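You operate a simulated robot arm through the tools that you are given. There is no shell and no other tool. Be economical: measure what you need, move in short steps, check, and stop when the job is done.

You run a simulated robot arm. Do the job below in one go: nothing can be reset, and whatever is moved stays where it is left.

TASK
Test the yellow spring and stand it in the ring for its force.
Fine: park the tester arm again.
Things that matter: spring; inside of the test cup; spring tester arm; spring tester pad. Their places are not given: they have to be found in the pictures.

Only the result counts: the job must be done as asked and must still hold three seconds after the hand-in. Knocking over, shifting, dropping, spilling or breaking anything else fails it.

THE ROBOT
A 7-joint arm with a two-finger parallel gripper, fixed in place. Base frame: the origin is at the foot of the arm, x ahead of it, y to its left, z up; the work surface is at about z = 0. Units: m, degrees, N and s.
With the tool pointing down near the work surface it reaches from about 0.24 to 0.62 m from the base axis. Its first joint turns from -66.0 to 66.0 degrees. Payload 2.6 kg.
The tool frame sits at the grasp point between the pads (the TCP): z along the fingers, y along the line on which they close. The tips reach 0.03 m beyond it. The gripper opens to 0.094 m. The fingers are 0.028 m wide and 0.01 m thick; the gripper's body (0.05 by 0.096 m) begins 0.055 m behind the TCP.
Orientation is that of the tool frame in the base frame, as a unit quaternion [w, x, y, z]. With the fingers straight down and closing along the base's y, the tool's x points along the base's -x, its y along +y and its z along -z.

THE INTERFACE
- The arm moves only by the tool step_arm. Its argument "deltas" is a list of rows, each a list of 7 numbers: the turn, a rotation vector about the tool's x, y, z in degrees, then the shift along the tool's x, y, z in m, then the finger opening in m, from 0 to 0.094. In form: [[rx, ry, rz, dx, dy, dz, jaw], ...]. A call has 1 to 12 rows; each row is the pose to reach, as a shift and turn from the pose commanded when the call began, along the tool's axes at that moment. Each row takes 0.2 s and may step no farther than 0.05 m and 8.6 degrees from the row before; otherwise, or with a gripper value out of range, the whole call is refused. Where a pose cannot be reached the arm comes as near as it can. A force on the tool above 70 N (or 10 N above the force at the start of the call, whichever is more), or a blocked arm, ends the call early, and 0.2 s more pass. The fingers move at their own pace (about 0.072 m/s each) and stop on an object; they squeeze with about 23 N. The grip force told is the motor's: it shows also when the fingers shut on nothing. Time passes only in rows, and 0.2 s behind the last, so rows that repeat a pose let the fingers close. The reply holds the time, the measured pose of the TCP, the force on the tool along the base axes, the opening and the grip force, in the units named above and with some noise.
- Cameras (640 x 400 px; columns grow to the right, rows downward): "scene" is fixed at [0.0014, 0.4075, 0.6058]; the picture's right is [-0.93, -0.37, 0.00], its down [-0.11, 0.28, -0.95] and it looks along [0.35, -0.89, -0.30] (base axes); focal length 329 px, centre (320, 200). "wrist" rides on the gripper at [0.076, 0.014, -0.103] in the tool frame; the picture's right is [-0.18, 0.98, 0.00], its down [-0.75, -0.14, -0.64] and it looks along [-0.63, -0.12, 0.77] (tool axes); focal length 243 px, centre (320, 200).
- get_image(camera): a new picture of that camera. It takes no simulated time.
- probe_pixels(camera, pixels): for up to 12 pixels [column, row] of the newest picture of that camera ("zoom" is the newest enlarged one), the place [x, y, z] in the base frame of the surface seen there, good to about 0.002 m, but the place of the scene camera against the robot may be out by one fixed shift of up to 0.025 m in any direction. It takes no simulated time.
- enlarge(camera, box): a new picture of the part [left, top, right, bottom] of that camera's present view, enlarged. It takes no simulated time.
- sign_off(): hands the job in; it is judged then, once.

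Work in short steps. Measure before you move; look again where a grasp or a placing could have gone wrong, and mend it. You have 80 turns and 54 pictures in all, those below and enlarged ones among them. Open the gripper and draw the arm clear of the work before you hand the job in, unless the task says otherwise; then end with one line.

The tools are called after ">>>" as a command line: name --pt "numbers of a row" for each row, then --argument value for the rest, lists and objects as JSON in quotes. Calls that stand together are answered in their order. step_arm: Moves the arm, as the interface text tells. Its arguments: {"type":"object","properties":{"deltas":{"type":"array","items":{"type":"array","items":{"type":"number"}}}},"required":["deltas"]} The other tools are called the same way: get_image (camera) takes a picture; probe_pixels (camera, pixels) gives the place of the surface under pixels of a picture; enlarge (camera, box) takes an enlarged picture of a part of a camera's view; sign_off () hands the job in.

At the start:

```text
t: 0.0
position: [0.2208, -0.278, 0.4306]
orientation: [0.001, 0.0, 1.0, 0.0]
wrist_force: [0.2, 0.2, 0.3]
opening: 0.0938
grasp_force: 0.1
```

scene: 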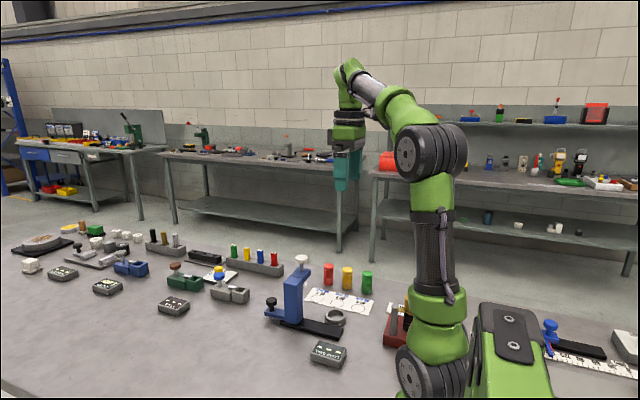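
wrist: 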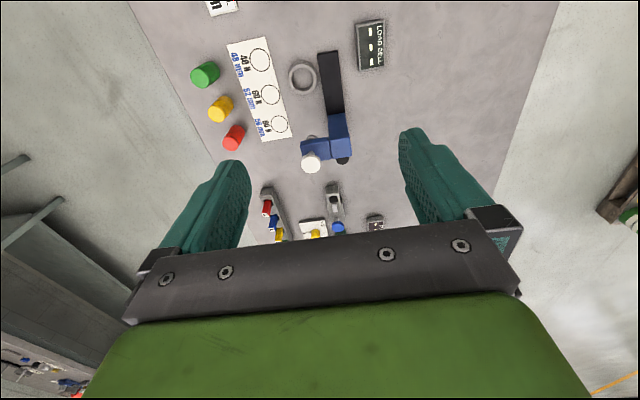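

The wrist picture shows springs at (205,75), (220,108), (233,137), a ring card, a cup, and the blue tester. I enlarge both views to see the tester and the labels.

>>> enlarge --camera "wrist" --box '[180, 10, 400, 180]'

>>> enlarge --camera "scene" --box '[240, 240, 400, 370]'

```text
2.35 times, centred on (290, 95) of wrist
```

zoom: 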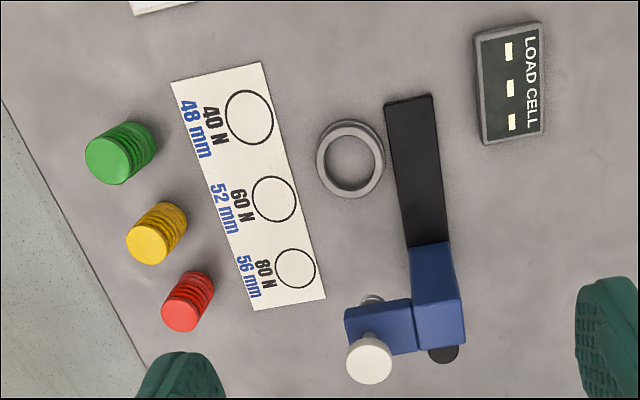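

```text
3.08 times, centred on (320, 305) of scene
```

zoom: 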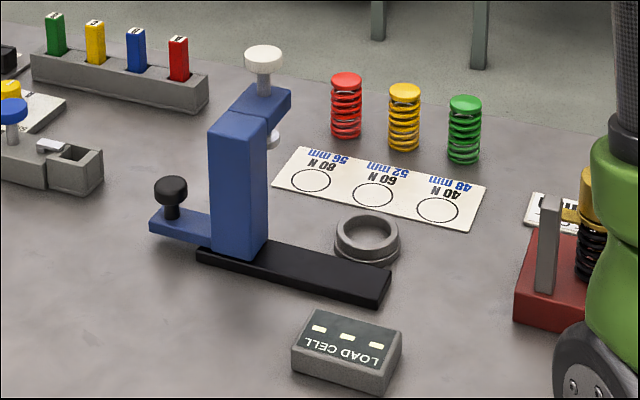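

The tester's blue column with a black knob seems to slide on a black rail, and the cup sits next to it. I probe the main points with the wrist camera for accurate places, after refreshing the zoom.

>>> enlarge --camera "wrist" --box '[180, 10, 400, 180]'

>>> probe_pixels --camera "zoom" --pixels '[[148, 246], [108, 160], [180, 315], [350, 160], [350, 127], [350, 195], [368, 362], [370, 318], [433, 262], [440, 325], [273, 199], [440, 354]]'

>>> probe_pixels --camera "zoom" --pixels '[[408, 100], [420, 235], [250, 118], [295, 268], [510, 80], [370, 299], [318, 160], [384, 160], [387, 330], [415, 310], [462, 300], [346, 325]]'

```text
2.35 times, centred on (290, 95) of wrist
```

zoom: 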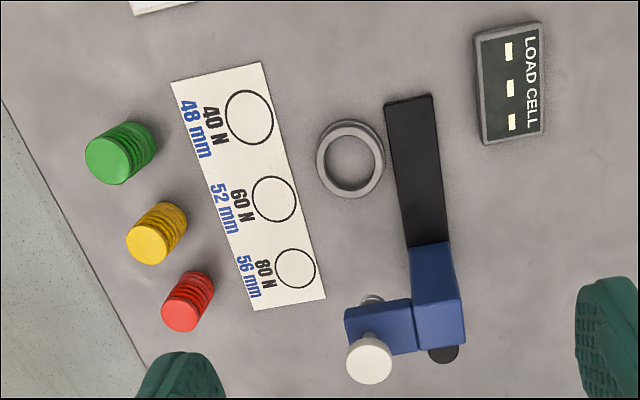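

```text
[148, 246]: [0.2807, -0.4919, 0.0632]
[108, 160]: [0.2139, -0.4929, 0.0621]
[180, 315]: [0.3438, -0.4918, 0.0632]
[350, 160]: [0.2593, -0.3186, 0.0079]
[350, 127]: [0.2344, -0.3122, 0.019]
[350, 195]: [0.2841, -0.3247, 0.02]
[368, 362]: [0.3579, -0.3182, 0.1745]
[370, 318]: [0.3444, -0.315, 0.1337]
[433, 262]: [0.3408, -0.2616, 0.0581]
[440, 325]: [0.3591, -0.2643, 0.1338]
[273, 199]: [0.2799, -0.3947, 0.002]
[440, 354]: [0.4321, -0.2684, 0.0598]
```

```text
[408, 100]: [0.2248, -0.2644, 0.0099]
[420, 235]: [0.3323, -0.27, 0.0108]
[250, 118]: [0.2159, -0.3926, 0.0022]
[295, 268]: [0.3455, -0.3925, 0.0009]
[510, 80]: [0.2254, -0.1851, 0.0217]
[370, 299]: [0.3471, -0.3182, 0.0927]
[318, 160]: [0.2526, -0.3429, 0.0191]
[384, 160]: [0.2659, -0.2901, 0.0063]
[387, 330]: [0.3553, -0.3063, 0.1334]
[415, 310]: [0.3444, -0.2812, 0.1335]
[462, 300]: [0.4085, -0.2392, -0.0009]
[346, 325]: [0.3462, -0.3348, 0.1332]
```

The yellow spring stands near (0.281, -0.492) with its top at 0.063. The cup is at (0.259, -0.318) with its floor at 0.008, and the pad is at (0.358, -0.318). I move above the yellow spring to look closer.

>>> step_arm --pt "0 0 0 -0.0075 -0.02675 0.029 0.094" --pt "0 0 0 -0.015 -0.0535 0.058 0.094" --pt "0 0 0 -0.0225 -0.08 0.087 0.094" --pt "0 0 0 -0.03 -0.107 0.116 0.094" --pt "0 0 0 -0.0375 -0.134 0.145 0.094" --pt "0 0 0 -0.045 -0.1605 0.174 0.094" --pt "0 0 0 -0.0525 -0.187 0.203 0.094" --pt "0 0 0 -0.06 -0.214 0.231 0.094" --pt "0 0 0 -0.06 -0.214 0.231 0.094"

>>> get_image --camera "wrist"

```text
t: 2.0
position: [0.2783, -0.4913, 0.2017]
orientation: [0.0, 0.0, 1.0, 0.0]
wrist_force: [-0.1, 0.5, 0.1]
opening: 0.0939
grasp_force: 0.0
```

```text
48 pictures are left
```

wrist: 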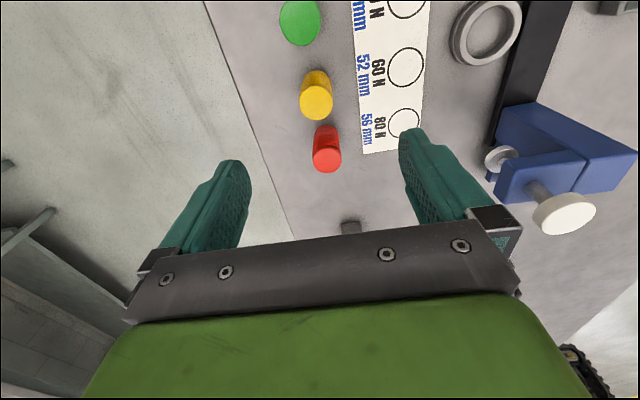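

The yellow cap is at about (316,100) and the cup at (487,33). I probe the cap's edges, the cup, the pad and the neighbouring springs.

>>> probe_pixels --camera "wrist" --pixels '[[316, 103], [302, 100], [331, 98], [316, 117], [316, 88], [314, 75], [327, 160], [327, 130], [499, 157], [564, 214], [487, 35], [405, 66]]'

>>> enlarge --camera "wrist" --box '[270, 0, 430, 180]'

```text
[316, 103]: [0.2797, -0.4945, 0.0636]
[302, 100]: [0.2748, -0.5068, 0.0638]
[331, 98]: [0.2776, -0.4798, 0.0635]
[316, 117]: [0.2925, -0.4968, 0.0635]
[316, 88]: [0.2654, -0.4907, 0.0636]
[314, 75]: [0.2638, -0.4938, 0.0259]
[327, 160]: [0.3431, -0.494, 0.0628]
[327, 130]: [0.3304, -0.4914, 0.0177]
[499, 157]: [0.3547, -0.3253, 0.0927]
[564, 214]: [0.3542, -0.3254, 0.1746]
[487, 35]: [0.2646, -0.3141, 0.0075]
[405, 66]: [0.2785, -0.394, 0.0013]
```

```text
2.22 times, centred on (350, 90) of wrist
```

zoom: 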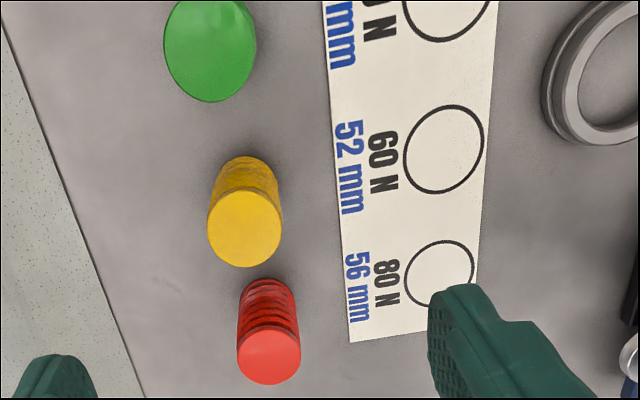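

The spring's centre is (0.279, -0.493), radius 0.0145. I descend to TCP z 0.050 and close.

>>> step_arm --pt "0 0 0 -0.0007 -0.0017 0.04 0.094" --pt "0 0 0 -0.0007 -0.0017 0.08 0.094" --pt "0 0 0 -0.0007 -0.0017 0.115 0.094" --pt "0 0 0 -0.0007 -0.0017 0.14 0.094" --pt "0 0 0 -0.0007 -0.0017 0.1515 0.094" --pt "0 0 0 -0.0007 -0.0017 0.1515 0.094"

>>> get_image --camera "wrist"

```text
t: 3.4
position: [0.2806, -0.4931, 0.0481]
orientation: [-0.001, 0.001, 1.0, 0.0]
wrist_force: [-0.4, 0.5, -0.2]
opening: 0.094
grasp_force: 0.1
```

```text
46 pictures are left
```

wrist: 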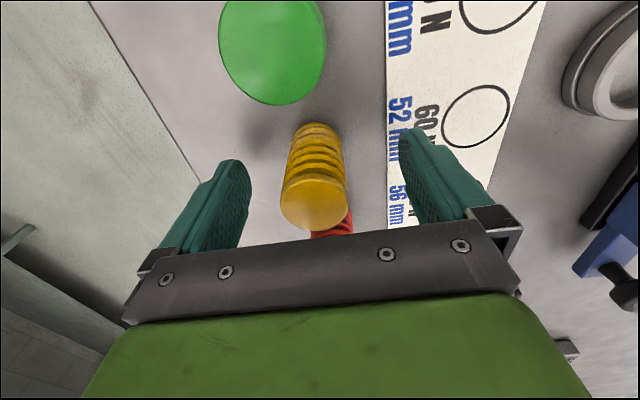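

The spring lies between the fingers, at about (315,190). I close on it.

>>> step_arm --pt "0 0 0 0 0 0 0.02" --pt "0 0 0 0 0 0 0.02" --pt "0 0 0 0 0 0 0.02" --pt "0 0 0 0 0 0 0.02" --pt "0 0 0 0 0 0 0.02"

```text
t: 4.6
position: [0.2804, -0.4927, 0.0483]
orientation: [0.0, 0.0, 1.0, -0.001]
wrist_force: [-0.4, -0.1, 0.8]
opening: 0.0316
grasp_force: 23.5
```

The grip holds at 0.0316 opening. I lift 0.10 and move partway to the cup to measure it again.

>>> step_arm --pt "0 0 0 0 0 -0.03 0.02" --pt "0 0 0 0 0 -0.065 0.02" --pt "0 0 0 0 0 -0.1 0.02" --pt "0 0 0 0.01 0.04 -0.1 0.02" --pt "0 0 0 0.03 0.08 -0.1 0.02" --pt "0 0 0 0.03 0.125 -0.1 0.02" --pt "0 0 0 0.0215 0.16 -0.1 0.02" --pt "0 0 0 0.0215 0.175 -0.1 0.02" --pt "0 0 0 0.0215 0.175 -0.1 0.02"

>>> get_image --camera "wrist"

```text
t: 6.6
position: [0.2586, -0.317, 0.1489]
orientation: [0.0, 0.0, 1.0, 0.0]
wrist_force: [-0.8, 0.6, -0.6]
opening: 0.0315
grasp_force: 23.5
```

```text
45 pictures are left
```

wrist: 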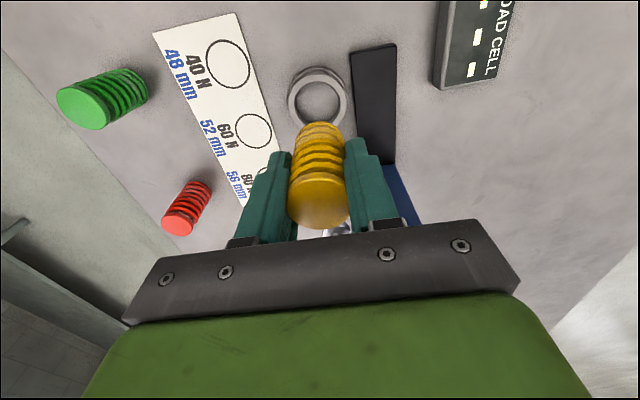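

The spring is held upright and the cup is seen at (318,97). I probe the cup's rim and the spring's top and bottom.

>>> probe_pixels --camera "wrist" --pixels '[[318, 76], [291, 101], [344, 101], [318, 71], [316, 105], [316, 205], [320, 126], [289, 100], [346, 100], [300, 80], [336, 80], [318, 190]]'

>>> enlarge --camera "wrist" --box '[240, 40, 400, 240]'

```text
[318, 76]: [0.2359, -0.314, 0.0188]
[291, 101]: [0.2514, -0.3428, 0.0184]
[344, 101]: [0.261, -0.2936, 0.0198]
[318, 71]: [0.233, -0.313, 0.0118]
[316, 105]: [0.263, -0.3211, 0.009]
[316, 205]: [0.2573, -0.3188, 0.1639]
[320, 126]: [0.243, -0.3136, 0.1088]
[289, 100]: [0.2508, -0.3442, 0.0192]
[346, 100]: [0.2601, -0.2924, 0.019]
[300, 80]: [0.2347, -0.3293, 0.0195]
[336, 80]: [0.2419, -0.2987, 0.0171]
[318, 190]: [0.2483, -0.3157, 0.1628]
```

```text
2.00 times, centred on (320, 140) of wrist
```

zoom: 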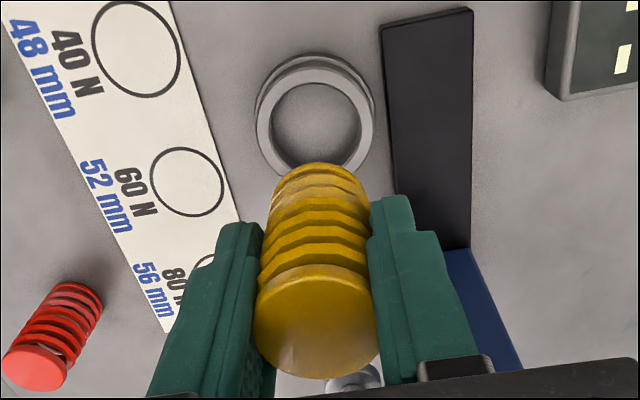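

The cup's centre is about (0.258, -0.318), its inner radius about 0.022, and the spring is nearly over it. I lower it 0.0915.

>>> step_arm --pt "0 0 0 -0.001 -0.001 0.03 0.02" --pt "0 0 0 -0.001 -0.001 0.055 0.02" --pt "0 0 0 -0.001 -0.001 0.075 0.02" --pt "0 0 0 -0.001 -0.001 0.085 0.02" --pt "0 0 0 -0.001 -0.001 0.0915 0.02" --pt "0 0 0 -0.001 -0.001 0.0915 0.02"

>>> get_image --camera "wrist"

>>> enlarge --camera "scene" --box '[260, 240, 400, 370]'

```text
t: 8.0
position: [0.2613, -0.319, 0.0576]
orientation: [0.0, -0.001, 1.0, 0.0]
wrist_force: [-0.8, 0.0, -0.1]
opening: 0.0315
grasp_force: 22.5
```

```text
43 pictures are left
```

wrist: 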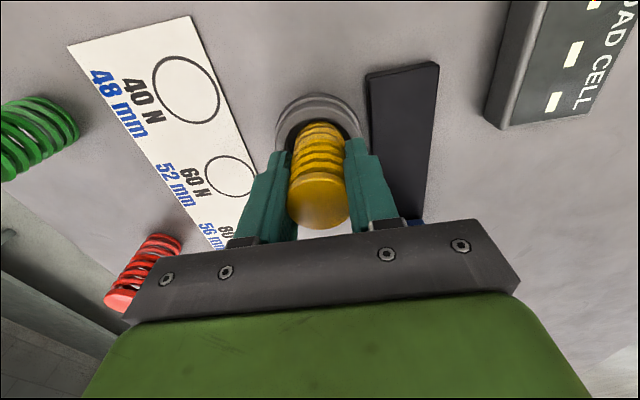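

```text
3.08 times, centred on (330, 305) of scene
```

zoom: 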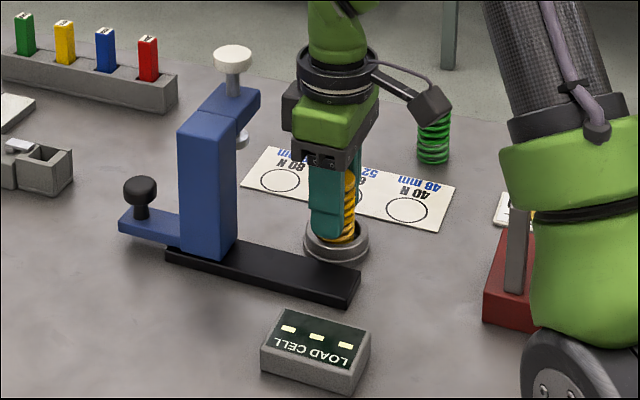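

The spring is inside the cup. I lower another 1.5 mm to feel for contact, then open.

>>> step_arm --pt "0 0 0 0 0 0.001 0.02" --pt "0 0 0 0 0 0.001 0.02"

>>> step_arm --pt "0 0 0 0 0 0 0.045" --pt "0 0 0 0 0 0 0.07" --pt "0 0 0 0 0 0 0.07" --pt "0 0 0 0 0 -0.03 0.07" --pt "0 0 0 0 0 -0.07 0.07" --pt "0 0 0 0 0 -0.11 0.07" --pt "0 0 0 0 0 -0.15 0.07" --pt "0 0 0 0 0 -0.19 0.07" --pt "0 0 0 0 0 -0.19 0.07"

>>> get_image --camera "wrist"

```text
t: 8.6
position: [0.2609, -0.3194, 0.0576]
orientation: [0.0, -0.001, 1.0, 0.0]
wrist_force: [-0.1, -0.1, -1.4]
opening: 0.0316
grasp_force: 23.1
```

```text
t: 10.6
position: [0.2611, -0.3176, 0.2464]
orientation: [0.001, 0.0, 1.0, 0.0]
wrist_force: [-0.4, 1.0, -0.8]
opening: 0.0698
grasp_force: 0.1
```

```text
41 pictures are left
```

wrist: 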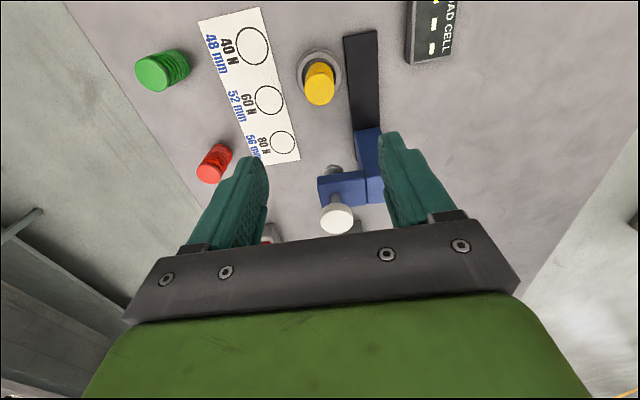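

The spring stands in the cup with its top at (320,90). I probe the spring, pad and arm here, and the black handle in the scene view, using shared points for the shift.

>>> probe_pixels --camera "wrist" --pixels '[[320, 95], [306, 92], [334, 92], [320, 80], [336, 220], [320, 213], [352, 213], [336, 204], [333, 170], [367, 170]]'

>>> enlarge --camera "scene" --box '[250, 240, 370, 370]'

```text
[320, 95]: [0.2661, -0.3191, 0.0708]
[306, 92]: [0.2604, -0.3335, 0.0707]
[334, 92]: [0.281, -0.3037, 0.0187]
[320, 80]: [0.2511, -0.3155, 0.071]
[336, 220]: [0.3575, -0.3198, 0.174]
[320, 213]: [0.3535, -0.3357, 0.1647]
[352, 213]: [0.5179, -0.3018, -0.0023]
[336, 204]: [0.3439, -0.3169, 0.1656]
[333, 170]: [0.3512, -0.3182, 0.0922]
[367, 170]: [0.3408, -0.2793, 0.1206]
```

```text
3.08 times, centred on (310, 305) of scene
```

zoom: 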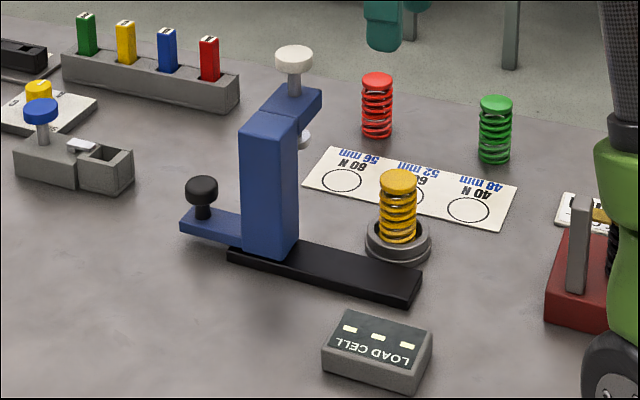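

The black handle knob is at zoom (202,188) and the white knob at (294,58). I probe these.

>>> probe_pixels --camera "zoom" --pixels '[[202, 182], [200, 200], [203, 213], [190, 230], [186, 222], [294, 53], [398, 180], [304, 142], [298, 110], [418, 290], [258, 200], [235, 255]]'

```text
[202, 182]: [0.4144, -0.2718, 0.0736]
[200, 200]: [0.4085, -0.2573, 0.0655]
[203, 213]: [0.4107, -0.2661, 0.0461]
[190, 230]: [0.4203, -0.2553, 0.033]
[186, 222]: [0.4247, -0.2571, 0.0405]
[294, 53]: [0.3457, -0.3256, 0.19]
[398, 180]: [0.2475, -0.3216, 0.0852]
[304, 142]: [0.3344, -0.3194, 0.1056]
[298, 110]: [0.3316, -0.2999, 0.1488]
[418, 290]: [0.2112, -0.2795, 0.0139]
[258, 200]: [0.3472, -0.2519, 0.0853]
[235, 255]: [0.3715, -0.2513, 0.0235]
```

The scene view is shifted by about (+0.013, +0.002, -0.0145), so the handle knob is near (0.428, -0.268) with its top at 0.059. To keep the wrist camera off the tester column I turn the tool about its z while moving above the handle.

>>> step_arm --pt "0 0 8.4 -0.015 0.004 -0.01 0.07" --pt "0 0 16.8 -0.03 0.008 -0.02 0.07" --pt "0 0 25.2 -0.045 0.012 -0.03 0.07" --pt "0 0 33.6 -0.06 0.016 -0.03 0.07" --pt "0 0 42 -0.075 0.02 -0.03 0.07" --pt "0 0 50.4 -0.09 0.025 -0.03 0.07" --pt "0 0 58.8 -0.105 0.03 -0.03 0.07" --pt "0 0 67.2 -0.12 0.034 -0.03 0.07" --pt "0 0 75.6 -0.135 0.038 -0.03 0.07" --pt "0 0 84 -0.15 0.042 -0.03 0.07" --pt "0 0 92.4 -0.165 0.046 -0.03 0.07" --pt "0 0 92.4 -0.168 0.05 -0.03 0.07"

```text
t: 13.2
position: [0.4265, -0.2692, 0.2763]
orientation: [0.001, 0.722, 0.692, 0.0]
wrist_force: [0.6, 0.6, 0.0]
opening: 0.0701
grasp_force: 0.1
```

The turn works; the camera now points to +y. I turn a further 87.6° so the fingers close along y with the camera at +x.

>>> step_arm --pt "0 0 8 0 0 0 0.07" --pt "0 0 16 0 0 0 0.07" --pt "0 0 24 0 0 0 0.07" --pt "0 0 32 0 0 0 0.07" --pt "0 0 40 0 0 0 0.07" --pt "0 0 48 0 0 0 0.07" --pt "0 0 56 0 0 0 0.07" --pt "0 0 64 0 0 0 0.07" --pt "0 0 72 0 0 0 0.07" --pt "0 0 80 0 0 0 0.07" --pt "0 0 87.6 0 0 0 0.07" --pt "0 0 87.6 0 0 0 0.07"

>>> get_image --camera "wrist"

```text
t: 15.8
position: [0.4281, -0.2696, 0.2775]
orientation: [0.001, 1.0, -0.001, 0.0]
wrist_force: [1.0, -0.6, -0.1]
opening: 0.0699
grasp_force: 0.1
```

```text
39 pictures are left
```

wrist: 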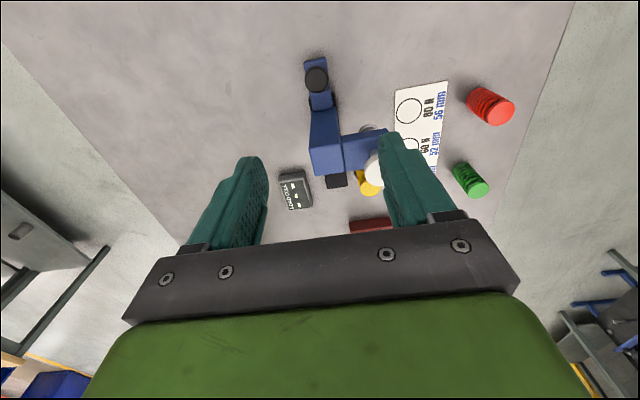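

Now the handle is seen at (317,78) and the column at (325,140). I probe them.

>>> probe_pixels --camera "wrist" --pixels '[[317, 80], [306, 77], [328, 77], [317, 69], [314, 62], [310, 98], [328, 98], [324, 115], [322, 155], [313, 150], [337, 150], [321, 107]]'

>>> enlarge --camera "wrist" --box '[280, 40, 400, 200]'

```text
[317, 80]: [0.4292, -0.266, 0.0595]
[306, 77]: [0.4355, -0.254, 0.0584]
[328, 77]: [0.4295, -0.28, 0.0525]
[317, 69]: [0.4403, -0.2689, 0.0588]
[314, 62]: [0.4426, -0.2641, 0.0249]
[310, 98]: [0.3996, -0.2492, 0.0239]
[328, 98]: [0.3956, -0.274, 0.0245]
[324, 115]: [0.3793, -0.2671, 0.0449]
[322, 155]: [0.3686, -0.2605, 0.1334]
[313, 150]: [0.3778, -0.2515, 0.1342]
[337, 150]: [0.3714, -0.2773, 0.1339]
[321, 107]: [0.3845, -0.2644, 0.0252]
```

```text
2.50 times, centred on (340, 120) of wrist
```

zoom: 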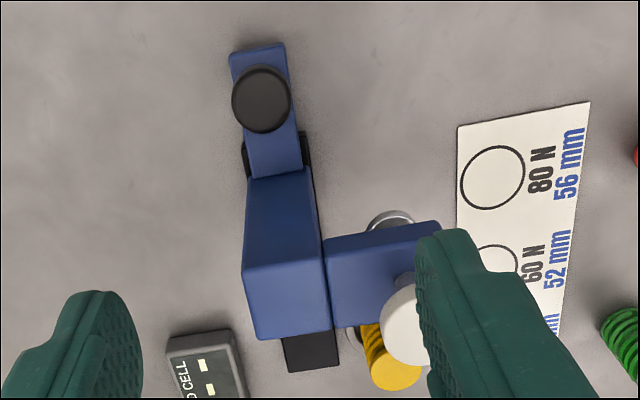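

The handle's centre is (0.4285, -0.267), its top at 0.0595, and the foot plate's top is at 0.025. I descend to TCP z 0.063.

>>> step_arm --pt "0 0 0 0 -0.0026 0.045 0.07" --pt "0 0 0 0 -0.0026 0.09 0.07" --pt "0 0 0 0 -0.0026 0.135 0.07" --pt "0 0 0 0 -0.0026 0.175 0.07" --pt "0 0 0 0 -0.0026 0.2 0.07" --pt "0 0 0 0 -0.0026 0.2135 0.07" --pt "0 0 0 0 -0.0026 0.2135 0.07"

>>> get_image --camera "wrist"

```text
t: 17.4
position: [0.4282, -0.2682, 0.0606]
orientation: [0.001, 1.0, 0.0, -0.001]
wrist_force: [0.4, -0.9, 0.2]
opening: 0.0702
grasp_force: 0.0
```

```text
37 pictures are left
```

wrist: 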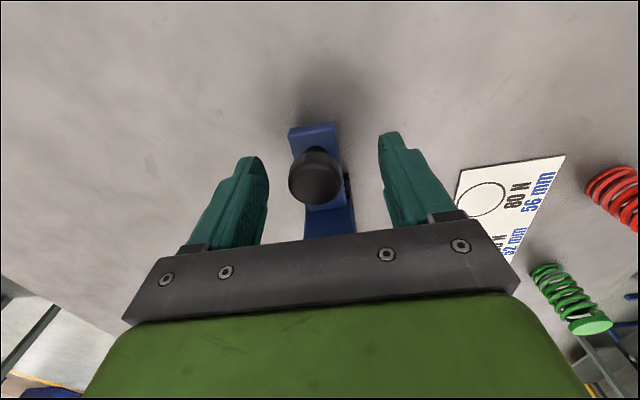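

The knob lies between the fingers at (316,178). I close on it.

>>> step_arm --pt "0 0 0 0 0 0 0.015" --pt "0 0 0 0 0 0 0.015" --pt "0 0 0 0 0 0 0.015" --pt "0 0 0 0 0 0 0.015"

>>> step_arm --pt "0 0 0 -0.01 0 0 0.015" --pt "0 0 0 -0.02 0 0 0.015" --pt "0 0 0 -0.03 0 0 0.015" --pt "0 0 0 -0.03 0 0 0.015"

>>> enlarge --camera "scene" --box '[250, 240, 370, 370]'

```text
t: 18.4
position: [0.4287, -0.2653, 0.0603]
orientation: [-0.003, 1.0, 0.0, 0.0]
wrist_force: [-6.8, 22.6, 3.8]
opening: 0.0296
grasp_force: 45.1
```

```text
t: 19.4
position: [0.3981, -0.2653, 0.0622]
orientation: [-0.003, 1.0, -0.001, -0.001]
wrist_force: [1.3, 20.8, -13.5]
opening: 0.0293
grasp_force: 44.8
```

```text
3.08 times, centred on (310, 305) of scene
```

zoom: 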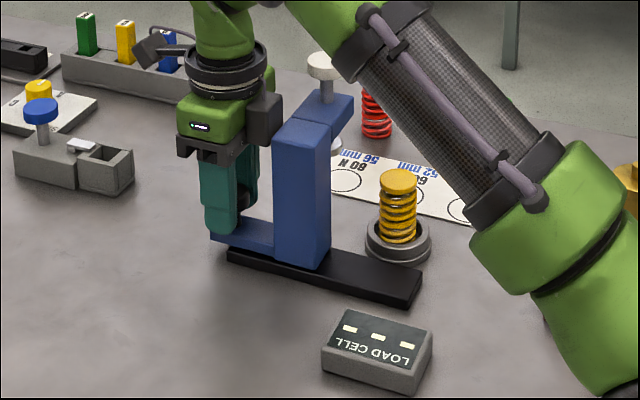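

The carriage slid 0.03 with the handle; a side force of +21 N tells me to shift about 2 mm toward +y. I slide on.

>>> step_arm --pt "0 0 0 -0.01 -0.002 0 0.015" --pt "0 0 0 -0.02 -0.002 0 0.015" --pt "0 0 0 -0.03 -0.002 0 0.015" --pt "0 0 0 -0.04 -0.002 0 0.015" --pt "0 0 0 -0.05 -0.002 0 0.015" --pt "0 0 0 -0.05 -0.002 0 0.015"

>>> enlarge --camera "scene" --box '[250, 240, 370, 370]'

```text
t: 20.8
position: [0.3464, -0.2663, 0.0622]
orientation: [0.0, 1.0, 0.001, -0.002]
wrist_force: [1.4, -2.1, -36.4]
opening: 0.0295
grasp_force: 44.4
```

```text
3.08 times, centred on (310, 305) of scene
```

zoom: 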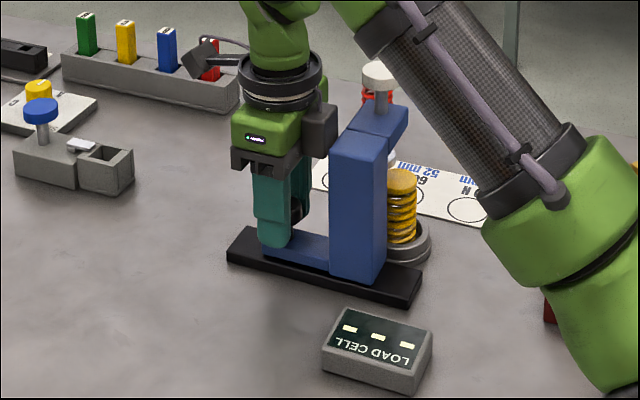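

The carriage has slid 0.082, and a −36 N vertical load says to lower about 1.5 mm. I slide a further 0.014.

>>> step_arm --pt "0 0 0 -0.005 0 0.0015 0.015" --pt "0 0 0 -0.01 0 0.0015 0.015" --pt "0 0 0 -0.014 0 0.0015 0.015" --pt "0 0 0 -0.014 0 0.0015 0.015"

>>> enlarge --camera "scene" --box '[280, 250, 360, 350]'

```text
t: 21.8
position: [0.3332, -0.2659, 0.0619]
orientation: [0.0, 1.0, 0.0, -0.002]
wrist_force: [-0.9, -6.3, -30.0]
opening: 0.0294
grasp_force: 44.9
```

```text
4.00 times, centred on (320, 300) of scene
```

zoom: 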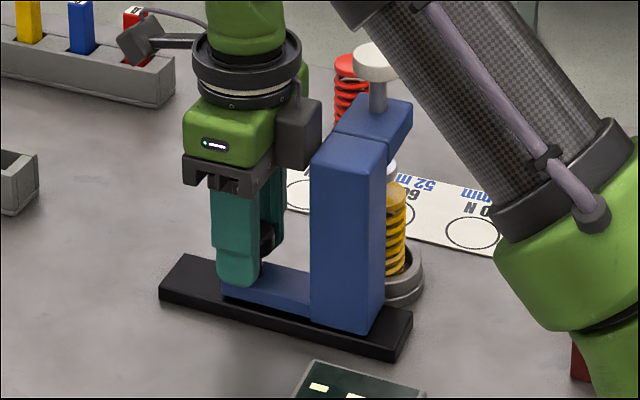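

I probe the white knob and the spring's cap and cup to check the alignment.

>>> probe_pixels --camera "zoom" --pixels '[[377, 58], [356, 60], [398, 60], [392, 190], [402, 200], [390, 170], [412, 260], [352, 165], [408, 335], [378, 95]]'

```text
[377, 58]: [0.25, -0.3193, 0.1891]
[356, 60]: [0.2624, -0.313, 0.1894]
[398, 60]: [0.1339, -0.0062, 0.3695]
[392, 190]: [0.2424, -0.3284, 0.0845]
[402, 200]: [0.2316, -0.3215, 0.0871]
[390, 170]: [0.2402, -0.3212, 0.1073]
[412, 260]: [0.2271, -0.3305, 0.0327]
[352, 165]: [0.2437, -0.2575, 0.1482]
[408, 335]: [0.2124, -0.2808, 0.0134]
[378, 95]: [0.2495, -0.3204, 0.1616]
```

The pad knob is now at about x 0.261 and the cup at about 0.2585. I slide 2 mm more, then release the handle and rise.

>>> step_arm --pt "0 0 0 -0.002 0 0.002 0.015" --pt "0 0 0 -0.002 0 0.002 0.015"

>>> step_arm --pt "0 0 0 0 0 0 0.04" --pt "0 0 0 0 0 0 0.06" --pt "0 0 0 0 0 0 0.06" --pt "0 0 0 0 0 -0.03 0.06" --pt "0 0 0 0 0 -0.07 0.06" --pt "0 0 0 0 0 -0.11 0.06" --pt "0 0 0 0 0 -0.15 0.06" --pt "0 0 0 0 0 -0.19 0.06" --pt "0 0 0 0 0 -0.23 0.06" --pt "0 0 0 0 0 -0.23 0.06"

>>> get_image --camera "wrist"

```text
t: 22.4
position: [0.3329, -0.264, 0.0618]
orientation: [0.001, 1.0, 0.0, 0.002]
wrist_force: [-2.1, 5.7, 12.0]
opening: 0.0294
grasp_force: 45.1
```

```text
t: 24.6
position: [0.3324, -0.2639, 0.2887]
orientation: [0.0, 1.0, 0.0, 0.0]
wrist_force: [0.7, 0.0, 0.3]
opening: 0.0601
grasp_force: 0.0
```

```text
33 pictures are left
```

wrist: 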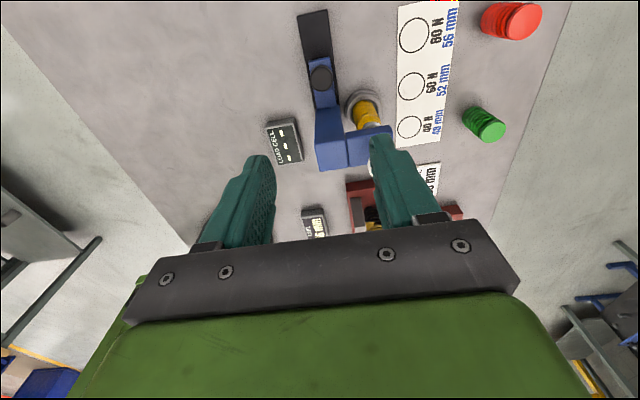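

Another device with its own display shows at (315,225), below the tester. I enlarge that region.

>>> enlarge --camera "wrist" --box '[260, 60, 460, 240]'

>>> probe_pixels --camera "wrist" --pixels '[[321, 72], [372, 172], [366, 115], [368, 132], [348, 105], [330, 160]]'

```text
2.22 times, centred on (360, 150) of wrist
```

zoom: 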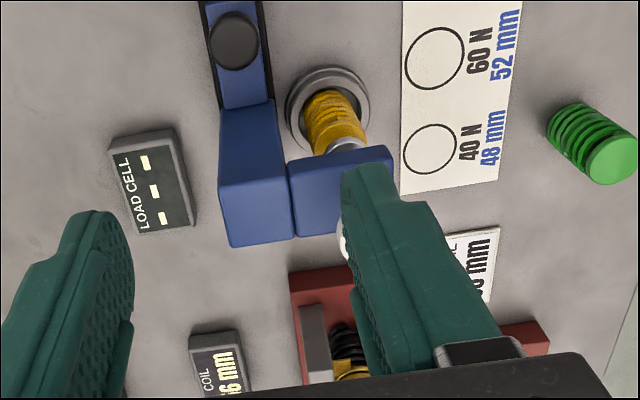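

```text
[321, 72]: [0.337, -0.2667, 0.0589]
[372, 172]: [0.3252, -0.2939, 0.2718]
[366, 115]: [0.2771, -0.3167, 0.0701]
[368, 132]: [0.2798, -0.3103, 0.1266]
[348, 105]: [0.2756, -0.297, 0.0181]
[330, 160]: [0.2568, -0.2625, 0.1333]
```

The pad arm is over the spring. I move above the white knob at about (0.259, -0.319) with the fingers shut.

>>> step_arm --pt "0 0 0 -0.02 0.015 0 0.03" --pt "0 0 0 -0.04 0.03 0 0.0" --pt "0 0 0 -0.06 0.045 0 0.0" --pt "0 0 0 -0.073 0.055 0.01 0.0" --pt "0 0 0 -0.073 0.055 0.04 0.0" --pt "0 0 0 -0.073 0.055 0.06 0.0" --pt "0 0 0 -0.073 0.055 0.06 0.0"

>>> get_image --camera "wrist"

>>> enlarge --camera "scene" --box '[270, 230, 370, 370]'

```text
t: 26.2
position: [0.2597, -0.3175, 0.2276]
orientation: [0.0, 1.0, 0.0, 0.0]
wrist_force: [-0.5, -0.2, -0.2]
opening: 0.0
grasp_force: 23.0
```

```text
31 pictures are left
```

wrist: 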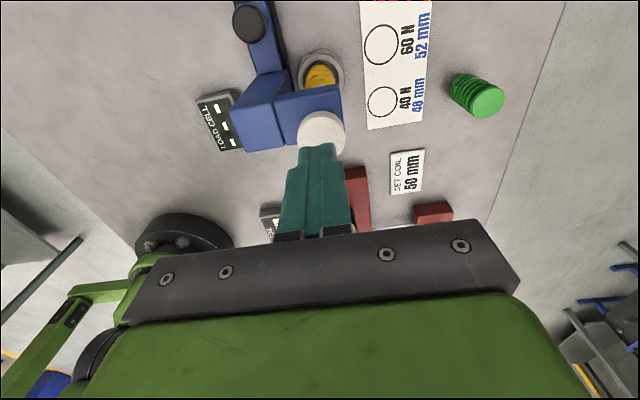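

```text
2.86 times, centred on (320, 300) of scene
```

zoom: 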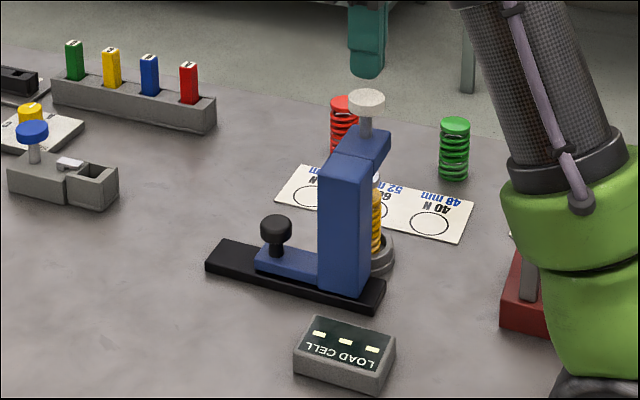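

The knob's top is at wrist (322,130). I probe its edges and its relation to the fingertips.

>>> probe_pixels --camera "wrist" --pixels '[[321, 128], [322, 114], [302, 134], [344, 132], [320, 142], [318, 150], [310, 75], [320, 90], [330, 75]]'

```text
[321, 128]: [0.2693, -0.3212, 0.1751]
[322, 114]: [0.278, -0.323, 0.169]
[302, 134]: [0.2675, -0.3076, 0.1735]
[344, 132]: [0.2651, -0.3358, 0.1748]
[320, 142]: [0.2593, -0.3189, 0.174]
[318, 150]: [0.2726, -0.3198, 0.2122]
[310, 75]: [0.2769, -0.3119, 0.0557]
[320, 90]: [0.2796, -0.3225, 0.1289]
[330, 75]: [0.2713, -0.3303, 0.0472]
```

The knob's centre is about (0.262, -0.321), top 0.175, so contact comes at TCP z 0.205. I go there and press gently about 14 mm.

>>> step_arm --pt "0 0 0 0.002 0.0035 0.01 0.0" --pt "0 0 0 0.002 0.0035 0.02 0.0" --pt "0 0 0 0.002 0.0035 0.025 0.0" --pt "0 0 0 0.002 0.0035 0.03 0.0" --pt "0 0 0 0.002 0.0035 0.034 0.0" --pt "0 0 0 0.002 0.0035 0.037 0.0" --pt "0 0 0 0.002 0.0035 0.037 0.0"

>>> enlarge --camera "scene" --box '[270, 230, 370, 370]'

```text
t: 27.8
position: [0.2607, -0.3242, 0.1927]
orientation: [0.0, 1.0, -0.001, 0.0]
wrist_force: [0.7, 0.7, 1.9]
opening: 0.0
grasp_force: 23.3
```

```text
2.86 times, centred on (320, 300) of scene
```

zoom: 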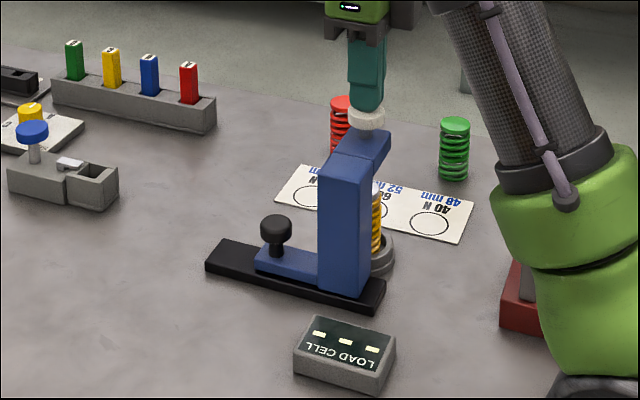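

The knob is going down with only about 2 N so far. I press on another 10 mm slowly.

>>> step_arm --pt "0 0 0 0 0 0.002 0.0" --pt "0 0 0 0 0 0.004 0.0" --pt "0 0 0 0 0 0.006 0.0" --pt "0 0 0 0 0 0.008 0.0" --pt "0 0 0 0 0 0.01 0.0" --pt "0 0 0 0 0 0.01 0.0"

>>> enlarge --camera "scene" --box '[270, 230, 370, 370]'

```text
t: 29.2
position: [0.2608, -0.3241, 0.1821]
orientation: [0.002, 1.0, -0.001, -0.001]
wrist_force: [-0.8, -3.9, 9.5]
opening: 0.0
grasp_force: 23.6
```

```text
2.86 times, centred on (320, 300) of scene
```

zoom: 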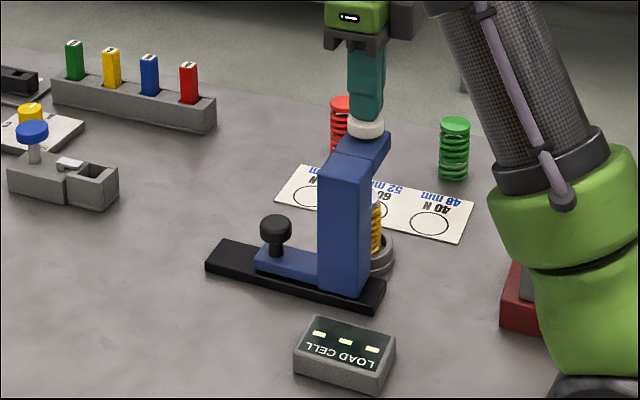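

Force rose to 9.5 N: the pad is on the spring. I press on in small steps.

>>> step_arm --pt "0 0 0 0 0 0.0015 0.0" --pt "0 0 0 0 0 0.003 0.0" --pt "0 0 0 0 0 0.0045 0.0" --pt "0 0 0 0 0 0.006 0.0" --pt "0 0 0 0 0 0.006 0.0"

>>> enlarge --camera "scene" --box '[270, 230, 370, 370]'

```text
t: 30.4
position: [0.2622, -0.3233, 0.1795]
orientation: [0.001, 1.0, 0.0, 0.003]
wrist_force: [-6.6, 10.5, 51.3]
opening: 0.0
grasp_force: 23.3
```

```text
2.86 times, centred on (320, 300) of scene
```

zoom: 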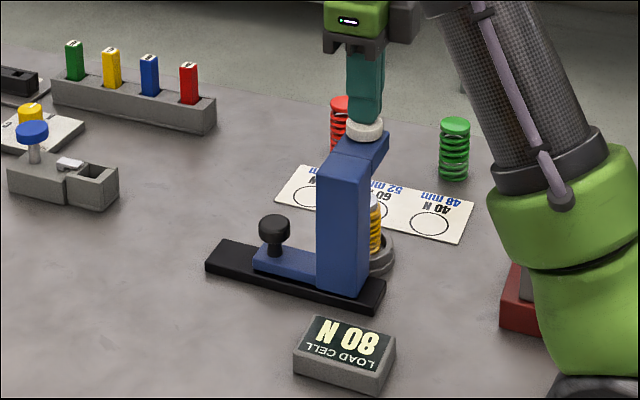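

The load cell now shows a figure; I enlarge it to read it for certain.

>>> enlarge --camera "scene" --box '[308, 335, 352, 370]'

>>> get_image --camera "wrist"

```text
11.43 times, centred on (330, 352) of scene
```

zoom: 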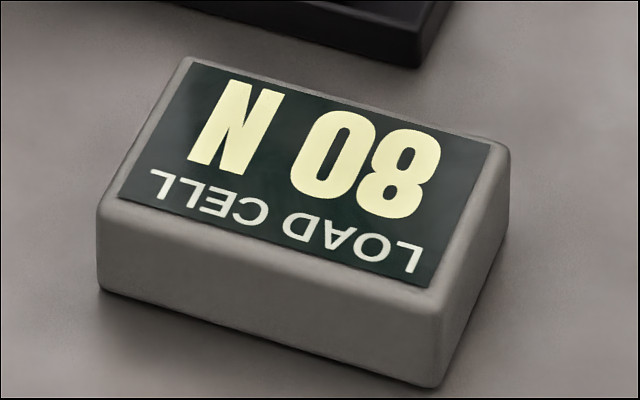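

```text
25 pictures are left
```

wrist: 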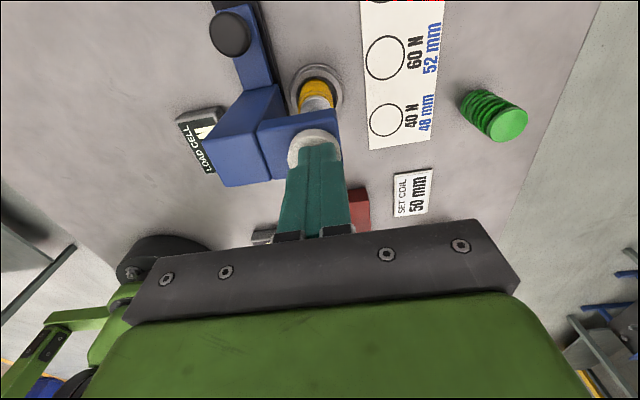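

It reads 80 N. I let the knob up slowly and see whether the reading is consistent.

>>> step_arm --pt "0 0 0 0 0 -0.004 0.0" --pt "0 0 0 0 0 -0.008 0.0" --pt "0 0 0 0 0 -0.016 0.0" --pt "0 0 0 0 0 -0.026 0.0" --pt "0 0 0 0 0 -0.036 0.0" --pt "0 0 0 0 0 -0.05 0.0" --pt "0 0 0 0 0 -0.07 0.0" --pt "0 0 0 0 0 -0.1 0.0" --pt "0 0 0 0 0 -0.11 0.06" --pt "0 0 0 0 0 -0.11 0.06"

>>> enlarge --camera "scene" --box '[270, 230, 370, 370]'

```text
t: 32.6
position: [0.2619, -0.3221, 0.2873]
orientation: [0.0, 1.0, 0.0, -0.001]
wrist_force: [-0.4, 0.4, 0.6]
opening: 0.0599
grasp_force: 0.1
```

```text
2.86 times, centred on (320, 300) of scene
```

zoom: 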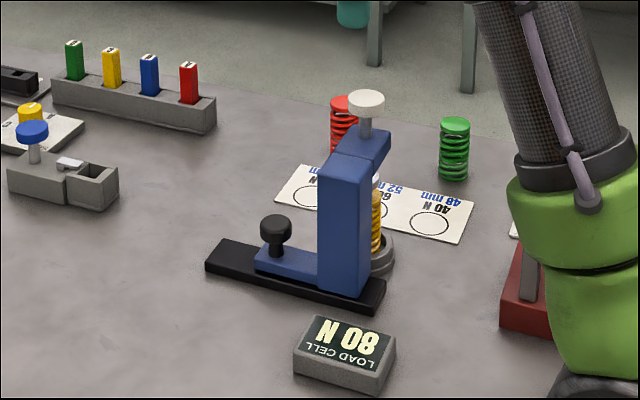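

The reading holds at 80 N and the knob is up again. I go back above the handle at (0.333, -0.2655) and look before descending.

>>> step_arm --pt "0 0 0 0.02 -0.016 0 0.07" --pt "0 0 0 0.04 -0.032 0 0.07" --pt "0 0 0 0.06 -0.048 0 0.07" --pt "0 0 0 0.071 -0.0566 0 0.07" --pt "0 0 0 0.071 -0.0566 0.03 0.07" --pt "0 0 0 0.071 -0.0566 0.07 0.07" --pt "0 0 0 0.071 -0.0566 0.11 0.07" --pt "0 0 0 0.071 -0.0566 0.11 0.07"

>>> get_image --camera "wrist"

```text
t: 34.4
position: [0.3325, -0.2647, 0.1759]
orientation: [-0.001, 1.0, -0.001, 0.0]
wrist_force: [0.1, 0.1, -0.5]
opening: 0.0699
grasp_force: 0.0
```

```text
23 pictures are left
```

wrist: 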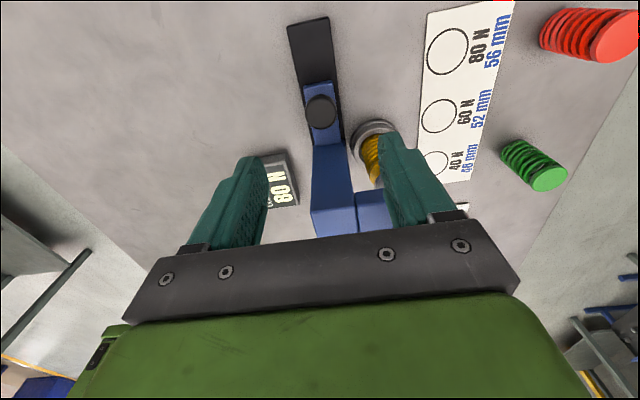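

The handle is at (320,112). I probe it.

>>> probe_pixels --camera "wrist" --pixels '[[320, 114], [305, 112], [336, 112], [320, 98], [320, 128]]'

```text
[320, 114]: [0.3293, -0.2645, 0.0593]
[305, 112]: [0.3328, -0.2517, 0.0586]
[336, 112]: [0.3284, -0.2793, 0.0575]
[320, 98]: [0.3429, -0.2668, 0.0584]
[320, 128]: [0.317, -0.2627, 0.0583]
```

The centre is (0.3305, -0.2655). I descend and grip the handle.

>>> step_arm --pt "0 0 0 -0.0015 0.0005 0.04 0.07" --pt "0 0 0 -0.0015 0.0005 0.08 0.07" --pt "0 0 0 -0.0015 0.0005 0.105 0.07" --pt "0 0 0 -0.0015 0.0005 0.1135 0.07" --pt "0 0 0 -0.0015 0.0005 0.1135 0.05" --pt "0 0 0 -0.0015 0.0005 0.1135 0.02" --pt "0 0 0 -0.0015 0.0005 0.1135 0.015" --pt "0 0 0 -0.0015 0.0005 0.1135 0.015" --pt "0 0 0 -0.0015 0.0005 0.1135 0.015"

```text
t: 36.4
position: [0.331, -0.2655, 0.0618]
orientation: [-0.001, 1.0, 0.0, 0.0]
wrist_force: [-0.5, 15.3, -2.0]
opening: 0.0292
grasp_force: 45.5
```

Gripped at 0.029. I slide +0.08 along x in small steps.

>>> step_arm --pt "0 0 0 0.01 -0.001 0 0.015" --pt "0 0 0 0.02 -0.001 0 0.015" --pt "0 0 0 0.03 -0.001 0 0.015" --pt "0 0 0 0.04 -0.001 0 0.015" --pt "0 0 0 0.05 -0.001 0 0.015" --pt "0 0 0 0.06 -0.001 0 0.015" --pt "0 0 0 0.07 -0.001 0 0.015" --pt "0 0 0 0.08 -0.001 0 0.015" --pt "0 0 0 0.08 -0.001 0 0.015"

```text
t: 38.4
position: [0.4106, -0.265, 0.0613]
orientation: [-0.001, 1.0, 0.0, -0.001]
wrist_force: [-0.3, 12.9, -13.5]
opening: 0.0294
grasp_force: 45.0
```

The slide works smoothly. I slide the last 0.018 to the parked place.

>>> step_arm --pt "0 0 0 0.006 0 0.0005 0.015" --pt "0 0 0 0.012 0 0.0005 0.015" --pt "0 0 0 0.016 0 0.0005 0.015" --pt "0 0 0 0.0185 0 0.0005 0.015" --pt "0 0 0 0.0185 0 0.0005 0.015"

>>> enlarge --camera "scene" --box '[250, 240, 370, 370]'

```text
t: 39.6
position: [0.4293, -0.2643, 0.0627]
orientation: [-0.002, 1.0, 0.0, 0.0]
wrist_force: [3.1, 12.0, -20.4]
opening: 0.0295
grasp_force: 45.3
```

```text
3.08 times, centred on (310, 305) of scene
```

zoom: 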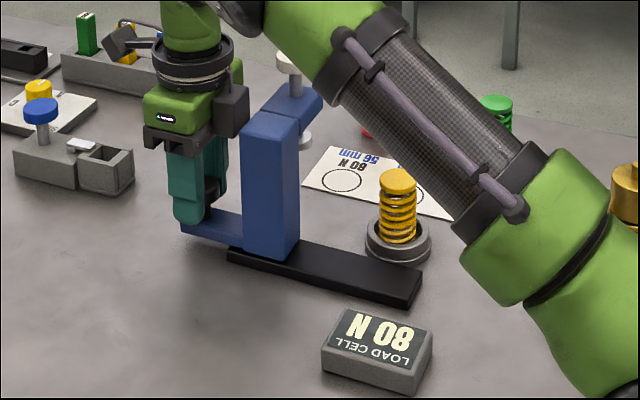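

The column is back at its original pixels (240–298). I release the handle and rise.

>>> step_arm --pt "0 0 0 0 0 0 0.04" --pt "0 0 0 0 0 0 0.06" --pt "0 0 0 0 0 0 0.06" --pt "0 0 0 0 0 -0.03 0.06" --pt "0 0 0 0 0 -0.07 0.06" --pt "0 0 0 0 0 -0.11 0.06" --pt "0 0 0 0 0 -0.15 0.06" --pt "0 0 0 0 0 -0.19 0.06" --pt "0 0 0 0 0 -0.215 0.06" --pt "0 0 0 0 0 -0.215 0.06"

>>> get_image --camera "wrist"

>>> probe_pixels --camera "wrist" --pixels '[[317, 80], [317, 69], [324, 115], [322, 155], [313, 150], [404, 112]]'

```text
t: 41.8
position: [0.4298, -0.264, 0.2772]
orientation: [0.0, 1.0, 0.0, 0.0]
wrist_force: [-0.4, -0.4, 0.0]
opening: 0.0602
grasp_force: 0.0
```

```text
21 pictures are left
```

wrist: 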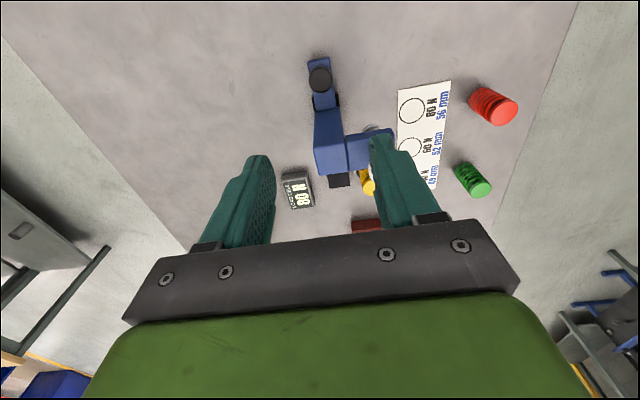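

```text
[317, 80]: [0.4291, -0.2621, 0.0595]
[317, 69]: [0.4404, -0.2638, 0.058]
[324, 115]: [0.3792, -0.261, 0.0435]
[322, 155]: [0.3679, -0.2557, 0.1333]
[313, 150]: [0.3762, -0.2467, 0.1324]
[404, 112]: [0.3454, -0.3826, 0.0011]
```

The tester arm is parked at its old place (handle 0.429, -0.265). I turn the tool back by 180° in two calls while moving above the cup, so the camera stays clear of the tester.

>>> step_arm --pt "0 0 -8.4 -0.015 0.005 0 0.07" --pt "0 0 -16.8 -0.03 0.01 0 0.07" --pt "0 0 -25.2 -0.045 0.015 0 0.07" --pt "0 0 -33.6 -0.06 0.02 0 0.07" --pt "0 0 -42 -0.075 0.025 0 0.07" --pt "0 0 -50.4 -0.09 0.03 0 0.07" --pt "0 0 -58.8 -0.105 0.035 0 0.07" --pt "0 0 -67.2 -0.12 0.04 0 0.07" --pt "0 0 -75.6 -0.135 0.045 0 0.07" --pt "0 0 -84 -0.15 0.05 0 0.07" --pt "0 0 -90 -0.165 0.054 0 0.07" --pt "0 0 -90 -0.17 0.054 0 0.07"

>>> step_arm --pt "0 0 -8.2 0 0 0 0.07" --pt "0 0 -16.4 0 0 0 0.07" --pt "0 0 -24.6 0 0 0 0.07" --pt "0 0 -32.8 0 0 0 0.07" --pt "0 0 -41 0 0 0 0.07" --pt "0 0 -49.2 0 0 0 0.07" --pt "0 0 -57.4 0 0 0 0.07" --pt "0 0 -65.6 0 0 0 0.07" --pt "0 0 -73.8 0 0 0 0.07" --pt "0 0 -82 0 0 0 0.07" --pt "0 0 -90 0 0 0 0.07" --pt "0 0 -90 0 0 0 0.07"

>>> get_image --camera "wrist"

```text
t: 44.4
position: [0.2588, -0.3206, 0.2784]
orientation: [0.0, 0.706, 0.708, 0.0]
wrist_force: [-0.1, -1.1, -0.4]
opening: 0.07
grasp_force: 0.1
```

```text
t: 47.0
position: [0.2593, -0.3204, 0.2782]
orientation: [0.0, -0.001, 1.0, -0.001]
wrist_force: [-0.4, 0.5, 0.0]
opening: 0.0702
grasp_force: 0.1
```

```text
20 pictures are left
```

wrist: 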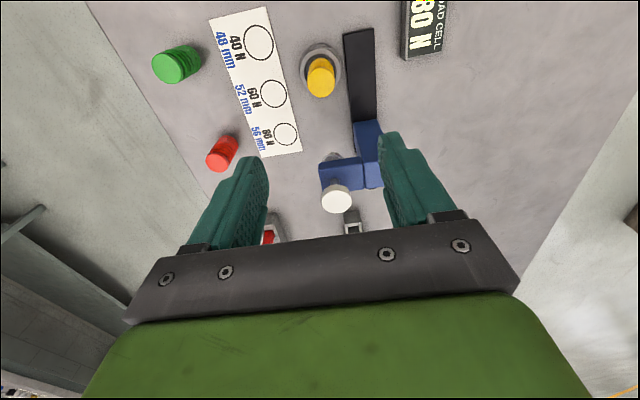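

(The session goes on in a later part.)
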